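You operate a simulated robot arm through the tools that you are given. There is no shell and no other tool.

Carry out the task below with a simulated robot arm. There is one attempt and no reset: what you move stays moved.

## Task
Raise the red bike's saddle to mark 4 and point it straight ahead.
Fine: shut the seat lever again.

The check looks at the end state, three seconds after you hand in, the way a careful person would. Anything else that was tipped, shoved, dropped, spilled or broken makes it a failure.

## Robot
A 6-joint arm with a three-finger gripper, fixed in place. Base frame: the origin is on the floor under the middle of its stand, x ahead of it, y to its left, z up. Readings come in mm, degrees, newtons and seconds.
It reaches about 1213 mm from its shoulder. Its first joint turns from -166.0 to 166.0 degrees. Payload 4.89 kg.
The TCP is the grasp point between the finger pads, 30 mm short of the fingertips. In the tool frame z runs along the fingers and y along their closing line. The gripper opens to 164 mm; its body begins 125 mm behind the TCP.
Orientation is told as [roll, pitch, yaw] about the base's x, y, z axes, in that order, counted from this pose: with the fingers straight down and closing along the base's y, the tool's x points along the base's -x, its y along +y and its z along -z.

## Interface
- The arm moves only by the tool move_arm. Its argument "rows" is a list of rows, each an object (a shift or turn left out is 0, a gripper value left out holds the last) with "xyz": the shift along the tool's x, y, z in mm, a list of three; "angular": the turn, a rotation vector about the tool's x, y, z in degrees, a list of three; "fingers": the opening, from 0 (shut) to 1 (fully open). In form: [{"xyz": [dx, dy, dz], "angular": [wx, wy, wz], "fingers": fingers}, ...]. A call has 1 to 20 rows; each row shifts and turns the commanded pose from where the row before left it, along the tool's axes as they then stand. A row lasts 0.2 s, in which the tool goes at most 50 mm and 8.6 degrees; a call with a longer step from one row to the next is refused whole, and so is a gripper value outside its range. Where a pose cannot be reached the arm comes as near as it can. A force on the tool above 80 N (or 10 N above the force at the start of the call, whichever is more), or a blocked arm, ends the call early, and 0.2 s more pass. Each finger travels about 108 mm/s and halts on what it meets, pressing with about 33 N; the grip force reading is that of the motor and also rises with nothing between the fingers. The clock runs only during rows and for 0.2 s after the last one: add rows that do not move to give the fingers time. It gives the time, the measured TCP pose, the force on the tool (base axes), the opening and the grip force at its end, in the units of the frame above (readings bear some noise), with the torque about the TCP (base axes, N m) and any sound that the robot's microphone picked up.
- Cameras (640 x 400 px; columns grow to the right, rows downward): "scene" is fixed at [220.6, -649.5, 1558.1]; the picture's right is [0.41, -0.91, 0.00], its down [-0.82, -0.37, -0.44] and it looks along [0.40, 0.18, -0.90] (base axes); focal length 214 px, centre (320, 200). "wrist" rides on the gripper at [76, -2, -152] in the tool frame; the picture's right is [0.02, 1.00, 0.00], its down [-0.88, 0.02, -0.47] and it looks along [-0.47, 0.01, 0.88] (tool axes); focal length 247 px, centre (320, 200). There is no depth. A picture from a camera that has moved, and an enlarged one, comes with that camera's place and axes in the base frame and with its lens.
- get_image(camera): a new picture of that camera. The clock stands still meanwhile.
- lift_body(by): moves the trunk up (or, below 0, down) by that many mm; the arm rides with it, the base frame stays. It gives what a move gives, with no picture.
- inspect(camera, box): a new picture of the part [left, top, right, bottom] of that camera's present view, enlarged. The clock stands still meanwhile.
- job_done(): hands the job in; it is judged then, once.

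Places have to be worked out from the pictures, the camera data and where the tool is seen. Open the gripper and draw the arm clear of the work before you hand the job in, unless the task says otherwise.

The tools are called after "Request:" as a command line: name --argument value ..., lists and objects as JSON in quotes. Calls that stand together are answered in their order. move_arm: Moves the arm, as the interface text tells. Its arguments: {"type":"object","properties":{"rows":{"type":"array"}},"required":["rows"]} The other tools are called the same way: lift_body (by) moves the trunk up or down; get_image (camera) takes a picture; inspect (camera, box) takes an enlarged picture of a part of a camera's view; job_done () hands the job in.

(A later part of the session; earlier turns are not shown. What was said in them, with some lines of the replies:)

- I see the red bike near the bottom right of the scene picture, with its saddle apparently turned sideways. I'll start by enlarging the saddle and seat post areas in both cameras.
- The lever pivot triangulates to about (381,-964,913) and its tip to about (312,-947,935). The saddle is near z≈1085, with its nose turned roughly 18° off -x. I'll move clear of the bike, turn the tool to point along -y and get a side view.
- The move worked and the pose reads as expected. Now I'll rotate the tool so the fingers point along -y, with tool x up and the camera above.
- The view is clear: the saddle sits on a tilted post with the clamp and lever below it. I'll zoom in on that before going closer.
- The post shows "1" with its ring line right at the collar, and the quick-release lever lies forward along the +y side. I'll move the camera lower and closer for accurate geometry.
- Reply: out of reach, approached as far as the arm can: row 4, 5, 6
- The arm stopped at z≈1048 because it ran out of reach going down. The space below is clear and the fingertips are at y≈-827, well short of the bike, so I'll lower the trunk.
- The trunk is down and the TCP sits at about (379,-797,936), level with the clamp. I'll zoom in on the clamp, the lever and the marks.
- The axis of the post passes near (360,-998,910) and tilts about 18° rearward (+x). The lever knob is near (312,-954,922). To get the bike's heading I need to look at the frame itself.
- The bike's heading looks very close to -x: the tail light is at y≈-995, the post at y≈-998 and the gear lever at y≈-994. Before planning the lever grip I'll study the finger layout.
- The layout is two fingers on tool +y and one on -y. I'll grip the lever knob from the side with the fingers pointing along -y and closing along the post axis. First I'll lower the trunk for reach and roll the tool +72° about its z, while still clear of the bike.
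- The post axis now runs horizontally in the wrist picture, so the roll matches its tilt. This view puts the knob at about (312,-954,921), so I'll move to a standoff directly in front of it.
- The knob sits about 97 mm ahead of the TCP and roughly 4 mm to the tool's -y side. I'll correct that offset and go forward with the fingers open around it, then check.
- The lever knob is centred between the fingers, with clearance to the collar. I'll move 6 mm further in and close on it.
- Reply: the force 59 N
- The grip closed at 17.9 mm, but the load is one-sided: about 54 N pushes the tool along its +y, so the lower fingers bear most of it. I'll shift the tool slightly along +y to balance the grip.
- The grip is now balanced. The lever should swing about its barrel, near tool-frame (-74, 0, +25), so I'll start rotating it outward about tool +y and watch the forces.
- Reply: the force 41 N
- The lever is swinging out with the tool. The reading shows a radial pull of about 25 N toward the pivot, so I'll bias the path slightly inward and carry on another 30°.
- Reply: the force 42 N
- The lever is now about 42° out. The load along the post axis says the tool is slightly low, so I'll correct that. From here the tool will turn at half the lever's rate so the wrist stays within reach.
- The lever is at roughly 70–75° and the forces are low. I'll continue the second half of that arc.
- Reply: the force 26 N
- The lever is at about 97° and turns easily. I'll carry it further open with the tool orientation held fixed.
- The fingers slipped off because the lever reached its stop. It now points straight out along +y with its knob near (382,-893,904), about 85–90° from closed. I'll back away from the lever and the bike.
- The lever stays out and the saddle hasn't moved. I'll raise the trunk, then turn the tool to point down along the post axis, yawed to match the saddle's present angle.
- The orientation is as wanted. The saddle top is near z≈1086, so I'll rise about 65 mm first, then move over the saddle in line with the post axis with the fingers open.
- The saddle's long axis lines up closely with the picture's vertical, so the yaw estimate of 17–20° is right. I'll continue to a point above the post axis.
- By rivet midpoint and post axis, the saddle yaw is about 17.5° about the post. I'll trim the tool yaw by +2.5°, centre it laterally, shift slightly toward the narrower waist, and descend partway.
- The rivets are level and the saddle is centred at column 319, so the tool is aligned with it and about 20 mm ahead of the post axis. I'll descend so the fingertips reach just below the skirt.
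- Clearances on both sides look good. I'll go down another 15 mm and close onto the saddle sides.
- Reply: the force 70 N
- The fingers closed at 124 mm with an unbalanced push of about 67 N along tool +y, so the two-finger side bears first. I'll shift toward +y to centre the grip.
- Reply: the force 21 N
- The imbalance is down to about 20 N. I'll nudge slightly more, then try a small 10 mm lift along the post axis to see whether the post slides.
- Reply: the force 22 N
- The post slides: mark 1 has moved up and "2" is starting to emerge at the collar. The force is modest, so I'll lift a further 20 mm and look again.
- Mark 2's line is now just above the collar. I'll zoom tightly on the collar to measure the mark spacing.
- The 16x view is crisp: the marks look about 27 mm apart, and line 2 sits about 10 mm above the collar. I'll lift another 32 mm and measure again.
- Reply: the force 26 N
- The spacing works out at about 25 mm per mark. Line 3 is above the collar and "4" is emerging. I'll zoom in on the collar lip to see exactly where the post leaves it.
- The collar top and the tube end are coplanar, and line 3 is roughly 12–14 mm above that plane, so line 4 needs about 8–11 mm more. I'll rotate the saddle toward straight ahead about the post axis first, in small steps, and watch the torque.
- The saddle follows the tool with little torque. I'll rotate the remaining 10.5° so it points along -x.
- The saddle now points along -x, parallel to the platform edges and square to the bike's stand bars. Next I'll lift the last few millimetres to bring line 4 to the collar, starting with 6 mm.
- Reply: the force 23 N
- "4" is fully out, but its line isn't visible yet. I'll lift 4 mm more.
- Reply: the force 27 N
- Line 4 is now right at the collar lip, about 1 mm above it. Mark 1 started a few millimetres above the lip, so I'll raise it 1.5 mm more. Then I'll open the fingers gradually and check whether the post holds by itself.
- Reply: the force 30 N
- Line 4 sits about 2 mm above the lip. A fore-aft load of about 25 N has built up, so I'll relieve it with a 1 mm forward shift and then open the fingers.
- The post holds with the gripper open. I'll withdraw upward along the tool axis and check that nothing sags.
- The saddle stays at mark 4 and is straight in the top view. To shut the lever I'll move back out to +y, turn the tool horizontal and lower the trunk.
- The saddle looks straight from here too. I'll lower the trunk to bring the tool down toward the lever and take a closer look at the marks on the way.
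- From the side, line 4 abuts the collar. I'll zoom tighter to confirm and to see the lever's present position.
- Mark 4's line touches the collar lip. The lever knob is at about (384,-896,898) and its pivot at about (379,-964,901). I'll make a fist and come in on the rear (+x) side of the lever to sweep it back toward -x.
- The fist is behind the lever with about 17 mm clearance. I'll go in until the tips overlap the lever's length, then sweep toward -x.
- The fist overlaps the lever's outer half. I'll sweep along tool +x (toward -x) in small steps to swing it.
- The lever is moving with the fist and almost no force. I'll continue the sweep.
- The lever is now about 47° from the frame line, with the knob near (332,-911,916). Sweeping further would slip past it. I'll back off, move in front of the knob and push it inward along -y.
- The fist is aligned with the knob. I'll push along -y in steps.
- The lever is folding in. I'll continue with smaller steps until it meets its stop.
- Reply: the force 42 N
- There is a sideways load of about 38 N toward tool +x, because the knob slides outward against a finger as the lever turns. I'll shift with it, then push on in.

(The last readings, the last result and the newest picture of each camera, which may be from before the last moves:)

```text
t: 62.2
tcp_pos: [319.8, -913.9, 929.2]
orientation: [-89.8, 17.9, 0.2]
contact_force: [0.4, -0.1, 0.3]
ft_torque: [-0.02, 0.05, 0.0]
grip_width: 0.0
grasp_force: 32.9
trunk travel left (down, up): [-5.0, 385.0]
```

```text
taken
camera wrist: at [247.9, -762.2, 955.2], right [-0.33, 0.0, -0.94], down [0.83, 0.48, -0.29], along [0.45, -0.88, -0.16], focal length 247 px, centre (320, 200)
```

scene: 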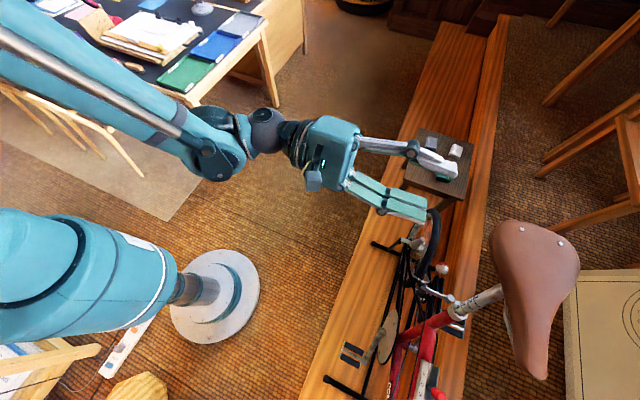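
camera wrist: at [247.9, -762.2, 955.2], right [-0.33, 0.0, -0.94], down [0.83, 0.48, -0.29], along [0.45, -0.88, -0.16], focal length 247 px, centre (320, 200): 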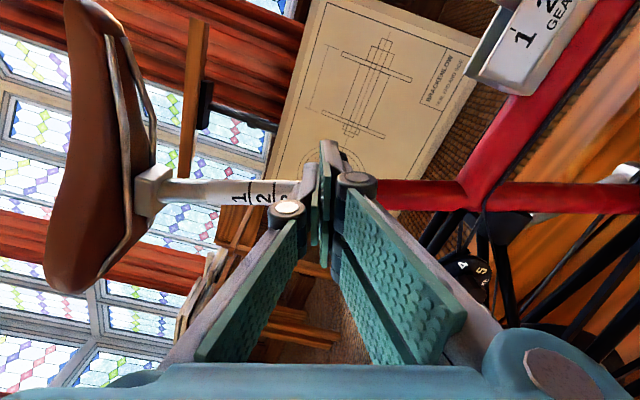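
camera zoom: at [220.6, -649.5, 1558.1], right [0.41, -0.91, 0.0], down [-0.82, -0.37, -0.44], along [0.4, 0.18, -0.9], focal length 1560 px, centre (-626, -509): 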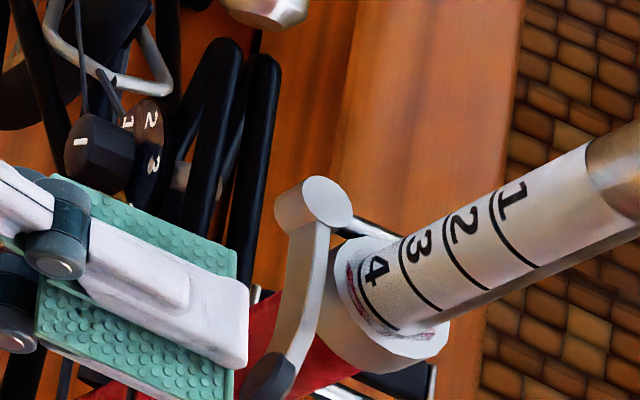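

The lever appears to have swung fully in: its knob is at scene pixel (443,322), matching its original closed position (443,322). I'll press gently once more to make sure it's seated.

Request:
move_arm --rows '[{"xyz": [0, 0, 5], "fingers": 0.0}, {"xyz": [0, 0, 4]}, {"xyz": [0, 0, 3]}]'

Request:
inspect --camera "scene" --box '[420, 270, 480, 325]'

```text
t: 63.0
tcp_pos: [318.2, -926.0, 930.5]
orientation: [-89.8, 18.0, 0.0]
contact_force: [0.7, 0.3, -0.7]
ft_torque: [0.0, -0.01, -0.03]
grip_width: 0.2
grasp_force: 33.0
trunk travel left (down, up): [-5.0, 385.0]
```

```text
7.27 times, centred on (450, 298) of scene
camera zoom: at [220.6, -649.5, 1558.1], right [0.41, -0.91, 0.0], down [-0.82, -0.37, -0.44], along [0.4, 0.18, -0.9], focal length 1560 px, centre (-626, -509)
```

zoom: 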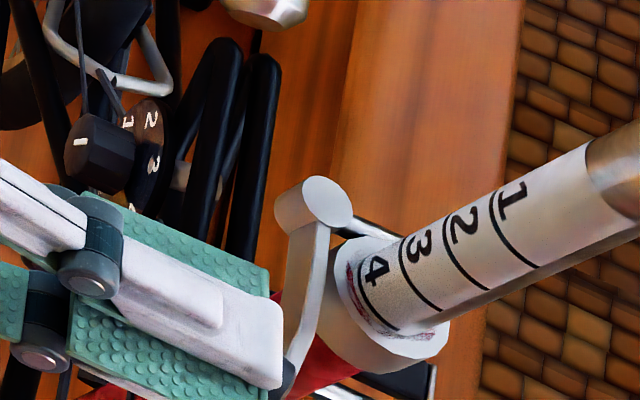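

There's no resistance yet and the lever crept in slightly. I'll press a few more millimetres to feel the stop.

Request:
move_arm --rows '[{"xyz": [0, 0, 2], "fingers": 0.0}, {"xyz": [0, 0, 2]}]'

Request:
inspect --camera "scene" --box '[420, 270, 480, 325]'

```text
t: 63.6
tcp_pos: [318.6, -929.1, 931.0]
orientation: [-89.8, 18.0, -0.1]
contact_force: [-2.0, 19.3, -3.9]
ft_torque: [0.17, -0.07, -0.23]
grip_width: 0.0
grasp_force: 33.0
trunk travel left (down, up): [-5.0, 385.0]
```

```text
7.27 times, centred on (450, 298) of scene
camera zoom: at [220.6, -649.5, 1558.1], right [0.41, -0.91, 0.0], down [-0.82, -0.37, -0.44], along [0.4, 0.18, -0.9], focal length 1560 px, centre (-626, -509)
```

zoom: 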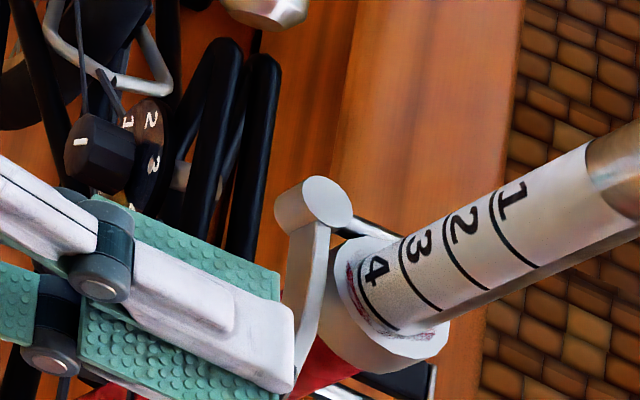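

The force has risen to 19 N, which suggests the stop. I'll push 2 mm more to tell a stop from simple friction.

Request:
move_arm --rows '[{"xyz": [0, 0, 1], "fingers": 0.0}, {"xyz": [0, 0, 1]}]'

Request:
inspect --camera "scene" --box '[420, 270, 480, 325]'

```text
t: 64.2
tcp_pos: [320.1, -929.7, 931.5]
orientation: [-90.0, 18.0, 0.1]
contact_force: [-5.2, 47.3, -13.0]
ft_torque: [0.52, -0.06, -0.55]
grip_width: 0.1
grasp_force: 32.9
trunk travel left (down, up): [-5.0, 385.0]
```

```text
7.27 times, centred on (450, 298) of scene
camera zoom: at [220.6, -649.5, 1558.1], right [0.41, -0.91, 0.0], down [-0.82, -0.37, -0.44], along [0.4, 0.18, -0.9], focal length 1560 px, centre (-626, -509)
```

zoom: 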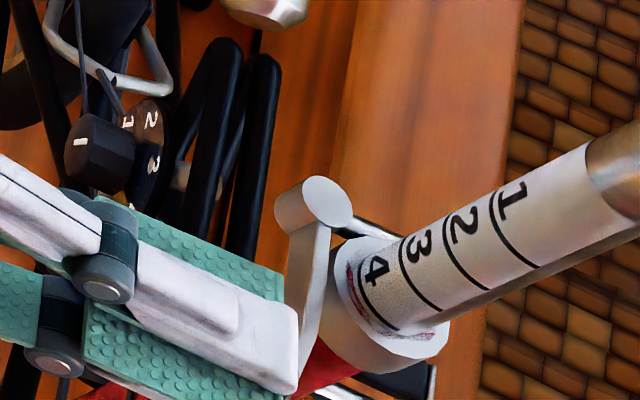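

The force climbed steeply to 47 N with no lever motion, so it's against its hard stop and shut. I'll back straight off and look at everything.

Request:
move_arm --rows '[{"xyz": [0, 0, -10], "fingers": 0.0}, {"xyz": [0, 0, -20]}, {"xyz": [0, 0, -30]}, {"xyz": [0, 0, -40]}, {"xyz": [0, 0, -40]}, {"xyz": [0, 0, -20], "fingers": 0.5}, {}]'

Request:
inspect --camera "scene" --box '[420, 270, 500, 340]'

Request:
get_image --camera "wrist"

Request:
get_image --camera "scene"

```text
t: 65.8
tcp_pos: [318.3, -770.6, 931.2]
orientation: [-89.7, 18.0, 0.0]
contact_force: [0.6, 0.0, 0.3]
ft_torque: [-0.02, -0.01, 0.0]
grip_width: 82.1
grasp_force: 0.0
trunk travel left (down, up): [-5.0, 385.0]
```

```text
5.71 times, centred on (460, 305) of scene
camera zoom: at [220.6, -649.5, 1558.1], right [0.41, -0.91, 0.0], down [-0.82, -0.37, -0.44], along [0.4, 0.18, -0.9], focal length 1226 px, centre (-480, -400)
```

zoom: 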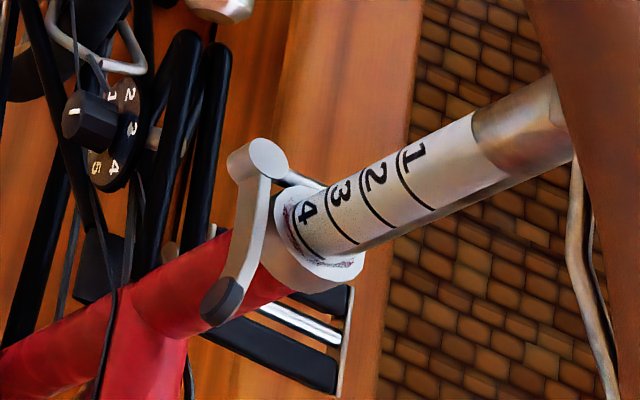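

```text
taken
camera wrist: at [246.9, -618.4, 957.0], right [-0.33, 0.0, -0.94], down [0.83, 0.47, -0.29], along [0.45, -0.88, -0.16], focal length 247 px, centre (320, 200)
```

wrist: 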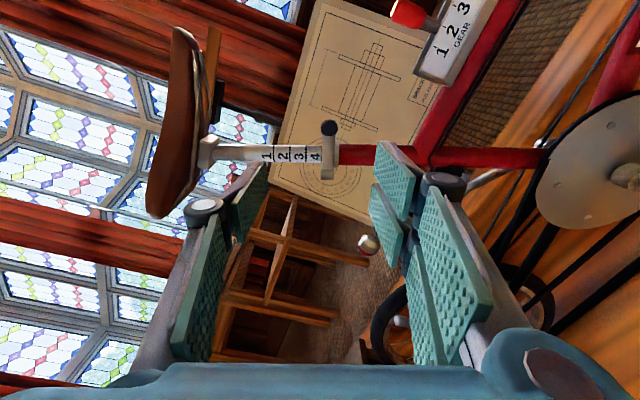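

```text
taken
```

scene: 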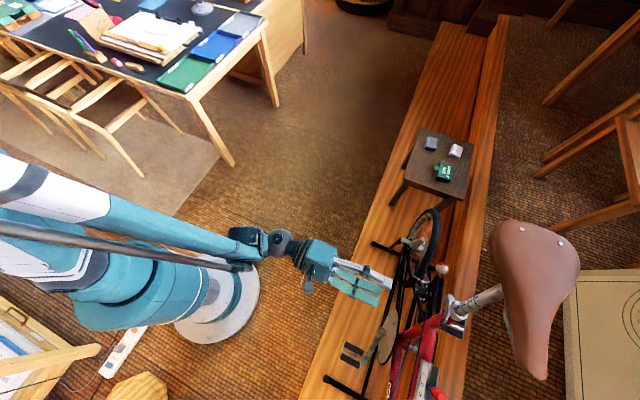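

The lever picture is identical to the original closed one, and the 4-line is at the collar. I'll return to the same side viewpoint I used at the start, to compare the mark's position and the saddle's direction directly.

Request:
move_arm --rows '[{"angular": [0, 0, -8]}, {"angular": [0, 0, -8]}, {"angular": [0, 0, -8]}, {"angular": [0, 0, -8]}, {"angular": [0, 0, -8]}, {"angular": [0, 0, -8]}, {"angular": [0, 0, -8]}, {"angular": [0, 0, -8]}, {"angular": [0, 0, -8]}, {"xyz": [2.5, -30.3, 13]}, {"xyz": [2.5, -30.3, 13]}, {}]'

Request:
get_image --camera "wrist"

Request:
inspect --camera "wrist" --box '[284, 100, 400, 172]'

```text
t: 68.4
tcp_pos: [378.1, -796.1, 939.6]
orientation: [10.4, 89.8, 100.3]
contact_force: [-0.9, 0.5, 0.0]
ft_torque: [0.02, -0.02, 0.07]
grip_width: 82.0
grasp_force: 0.0
trunk travel left (down, up): [-5.0, 385.0]
```

```text
taken
camera wrist: at [379.2, -644.8, 1015.2], right [-1.0, 0.0, 0.02], down [-0.02, 0.48, -0.88], along [-0.01, -0.88, -0.48], focal length 247 px, centre (320, 200)
```

wrist: 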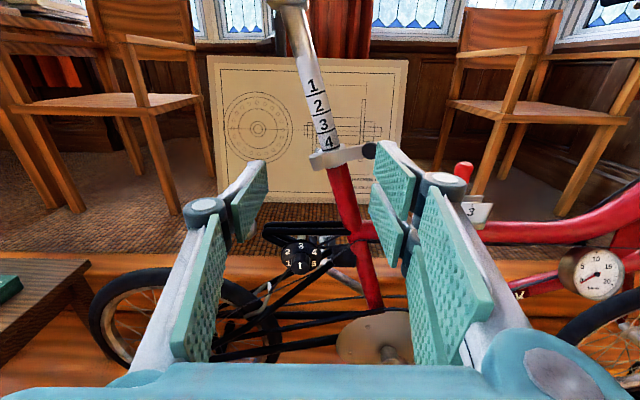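

```text
5.52 times, centred on (342, 136) of wrist
camera zoom: at [379.2, -644.8, 1015.2], right [-1.0, 0.0, 0.02], down [-0.02, 0.48, -0.88], along [-0.01, -0.88, -0.48], focal length 1363 px, centre (199, 553)
```

zoom: 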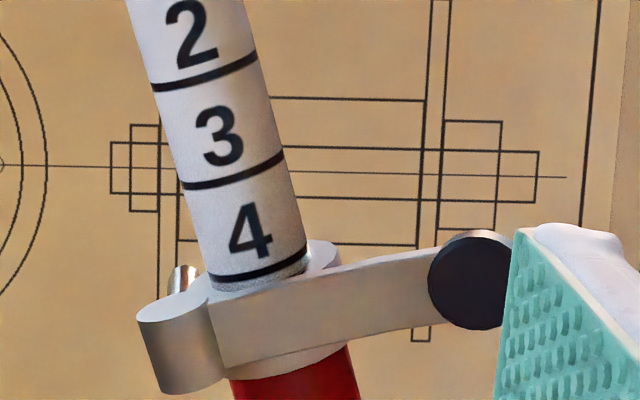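

Line 4 sits just above the collar lip, within about 2 mm of where line 1 sat originally, and the lever matches its closed position. Now I'll verify the saddle's heading from the scene camera.

Request:
inspect --camera "scene" --box '[470, 210, 600, 390]'

Request:
inspect --camera "scene" --box '[340, 200, 600, 400]'

```text
2.22 times, centred on (535, 300) of scene
camera zoom: at [220.6, -649.5, 1558.1], right [0.41, -0.91, 0.0], down [-0.82, -0.37, -0.44], along [0.4, 0.18, -0.9], focal length 477 px, centre (-158, -22)
```

zoom: 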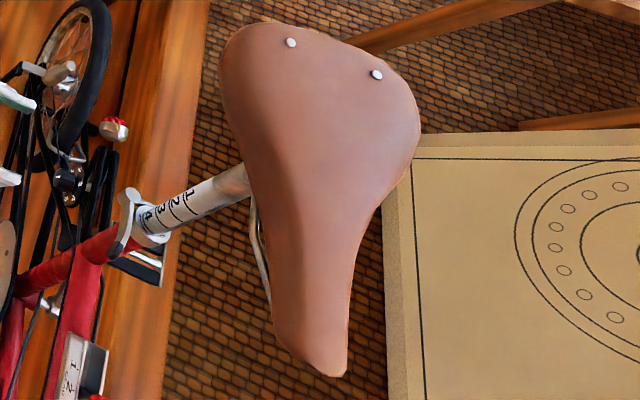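

```text
2.00 times, centred on (470, 300) of scene
camera zoom: at [220.6, -649.5, 1558.1], right [0.41, -0.91, 0.0], down [-0.82, -0.37, -0.44], along [0.4, 0.18, -0.9], focal length 429 px, centre (20, 0)
```

zoom: 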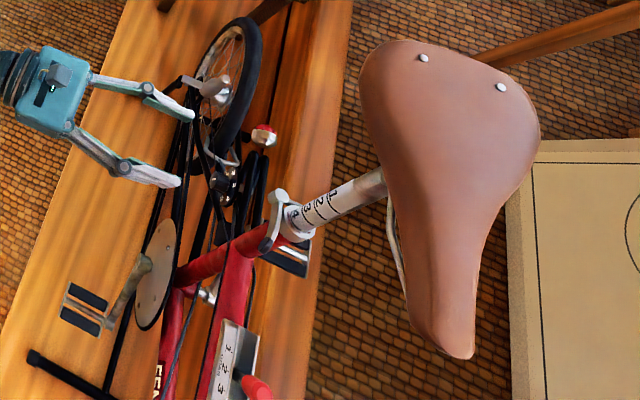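

By the rivets, the saddle's cross line is perpendicular to x within about 1°. I'll check the bike's own heading on its top tube in a zoomed scene view.

Request:
inspect --camera "scene" --box '[400, 310, 470, 400]'

Request:
inspect --camera "wrist" --box '[440, 120, 640, 320]'

```text
4.44 times, centred on (435, 355) of scene
camera zoom: at [220.6, -649.5, 1558.1], right [0.41, -0.91, 0.0], down [-0.82, -0.37, -0.44], along [0.4, 0.18, -0.9], focal length 953 px, centre (-191, -489)
```

zoom: 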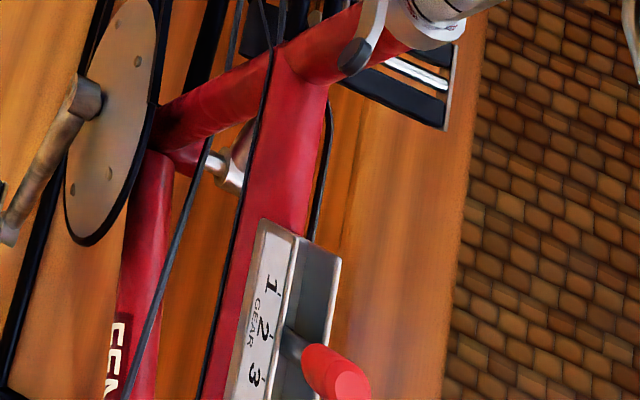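

```text
2.00 times, centred on (540, 220) of wrist
camera zoom: at [379.2, -644.8, 1015.2], right [-1.0, 0.0, 0.02], down [-0.02, 0.48, -0.88], along [-0.01, -0.88, -0.48], focal length 494 px, centre (-120, 160)
```

zoom: 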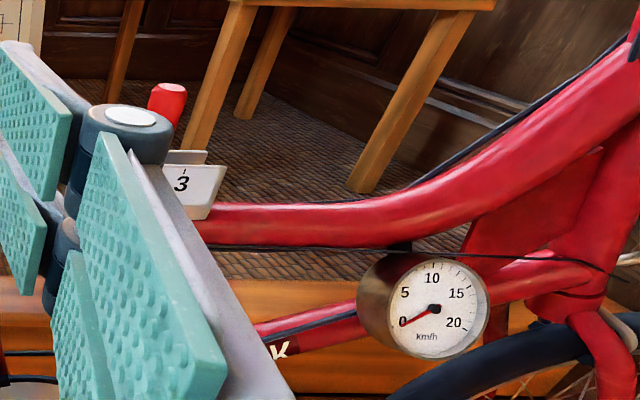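

The top tube runs parallel to x (y≈-996 at x=290, -997 at x=208), so the saddle is in line with the bike. I'll open the gripper fully and draw the arm well clear.

Request:
move_arm --rows '[{"xyz": [0, 0, -30], "fingers": 1.0}, {"xyz": [0, 0, -35]}, {"xyz": [5, 0, -35]}, {"xyz": [10, 0, -35]}, {"xyz": [10, 0, -20]}, {}]'

Request:
lift_body --by 170

Request:
get_image --camera "wrist"

Request:
get_image --camera "scene"

Request:
inspect --camera "scene" --box '[420, 270, 500, 340]'

```text
t: 69.8
tcp_pos: [382.3, -641.5, 960.7]
orientation: [6.8, 89.8, 96.5]
contact_force: [-0.5, -1.2, -0.3]
ft_torque: [-0.06, -0.02, 0.01]
grip_width: 163.8
grasp_force: 0.1
trunk travel left (down, up): [-5.0, 385.0]
```

```text
t: 71.7
tcp_pos: [382.2, -642.4, 1130.8]
orientation: [5.5, 89.7, 95.4]
contact_force: [0.2, -0.1, -0.5]
ft_torque: [-0.01, 0.0, -0.01]
grip_width: 163.9
grasp_force: 0.0
trunk travel left (down, up): [-175.0, 215.0]
```

```text
taken
camera wrist: at [383.7, -489.8, 1208.1], right [-1.0, 0.0, 0.02], down [-0.02, 0.48, -0.88], along [-0.01, -0.88, -0.48], focal length 247 px, centre (320, 200)
```

wrist: 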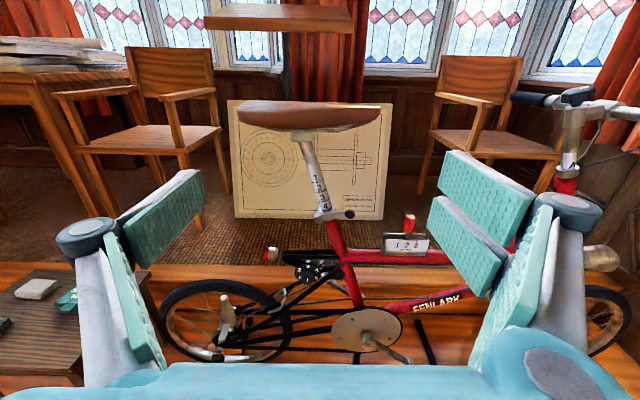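

```text
taken
```

scene: 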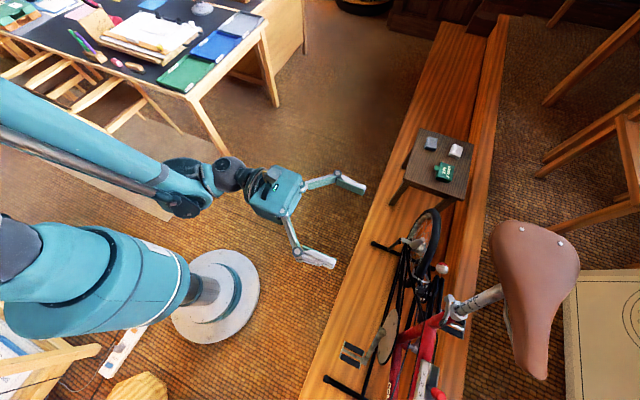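

```text
5.71 times, centred on (460, 305) of scene
camera zoom: at [220.6, -649.5, 1558.1], right [0.41, -0.91, 0.0], down [-0.82, -0.37, -0.44], along [0.4, 0.18, -0.9], focal length 1226 px, centre (-480, -400)
```

zoom: 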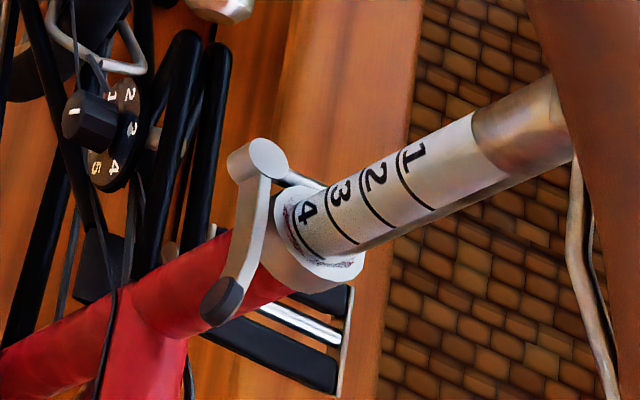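

The lever is shut, the 4-line is at the collar and the saddle points straight ahead. The gear lever, dial and the items on the stool are unchanged. The gripper is open and the arm is clear, so I'm handing the job in.

Request:
job_done

```text
The job is handed in.
```

The red bike's saddle is now at mark 4 and points straight ahead, and the seat lever is shut again. The job is handed in.

- **Height:** mark 4's line sits about 2 mm above the top of the collar. That is about 2 mm lower than mark 1 sat relative to it at the start. After I let go, the post held without slipping.
- **Direction:** the saddle was turned about 17° off. It now lines up with the bike's top tube to within about 1°.
- **Lever:** I pushed it against its hard stop, and it matches its original closed position in the pictures.
- **Surroundings:** the gear lever, the numbered dial and the things on the small table look unchanged. The gripper is open and the arm is clear of the bike.
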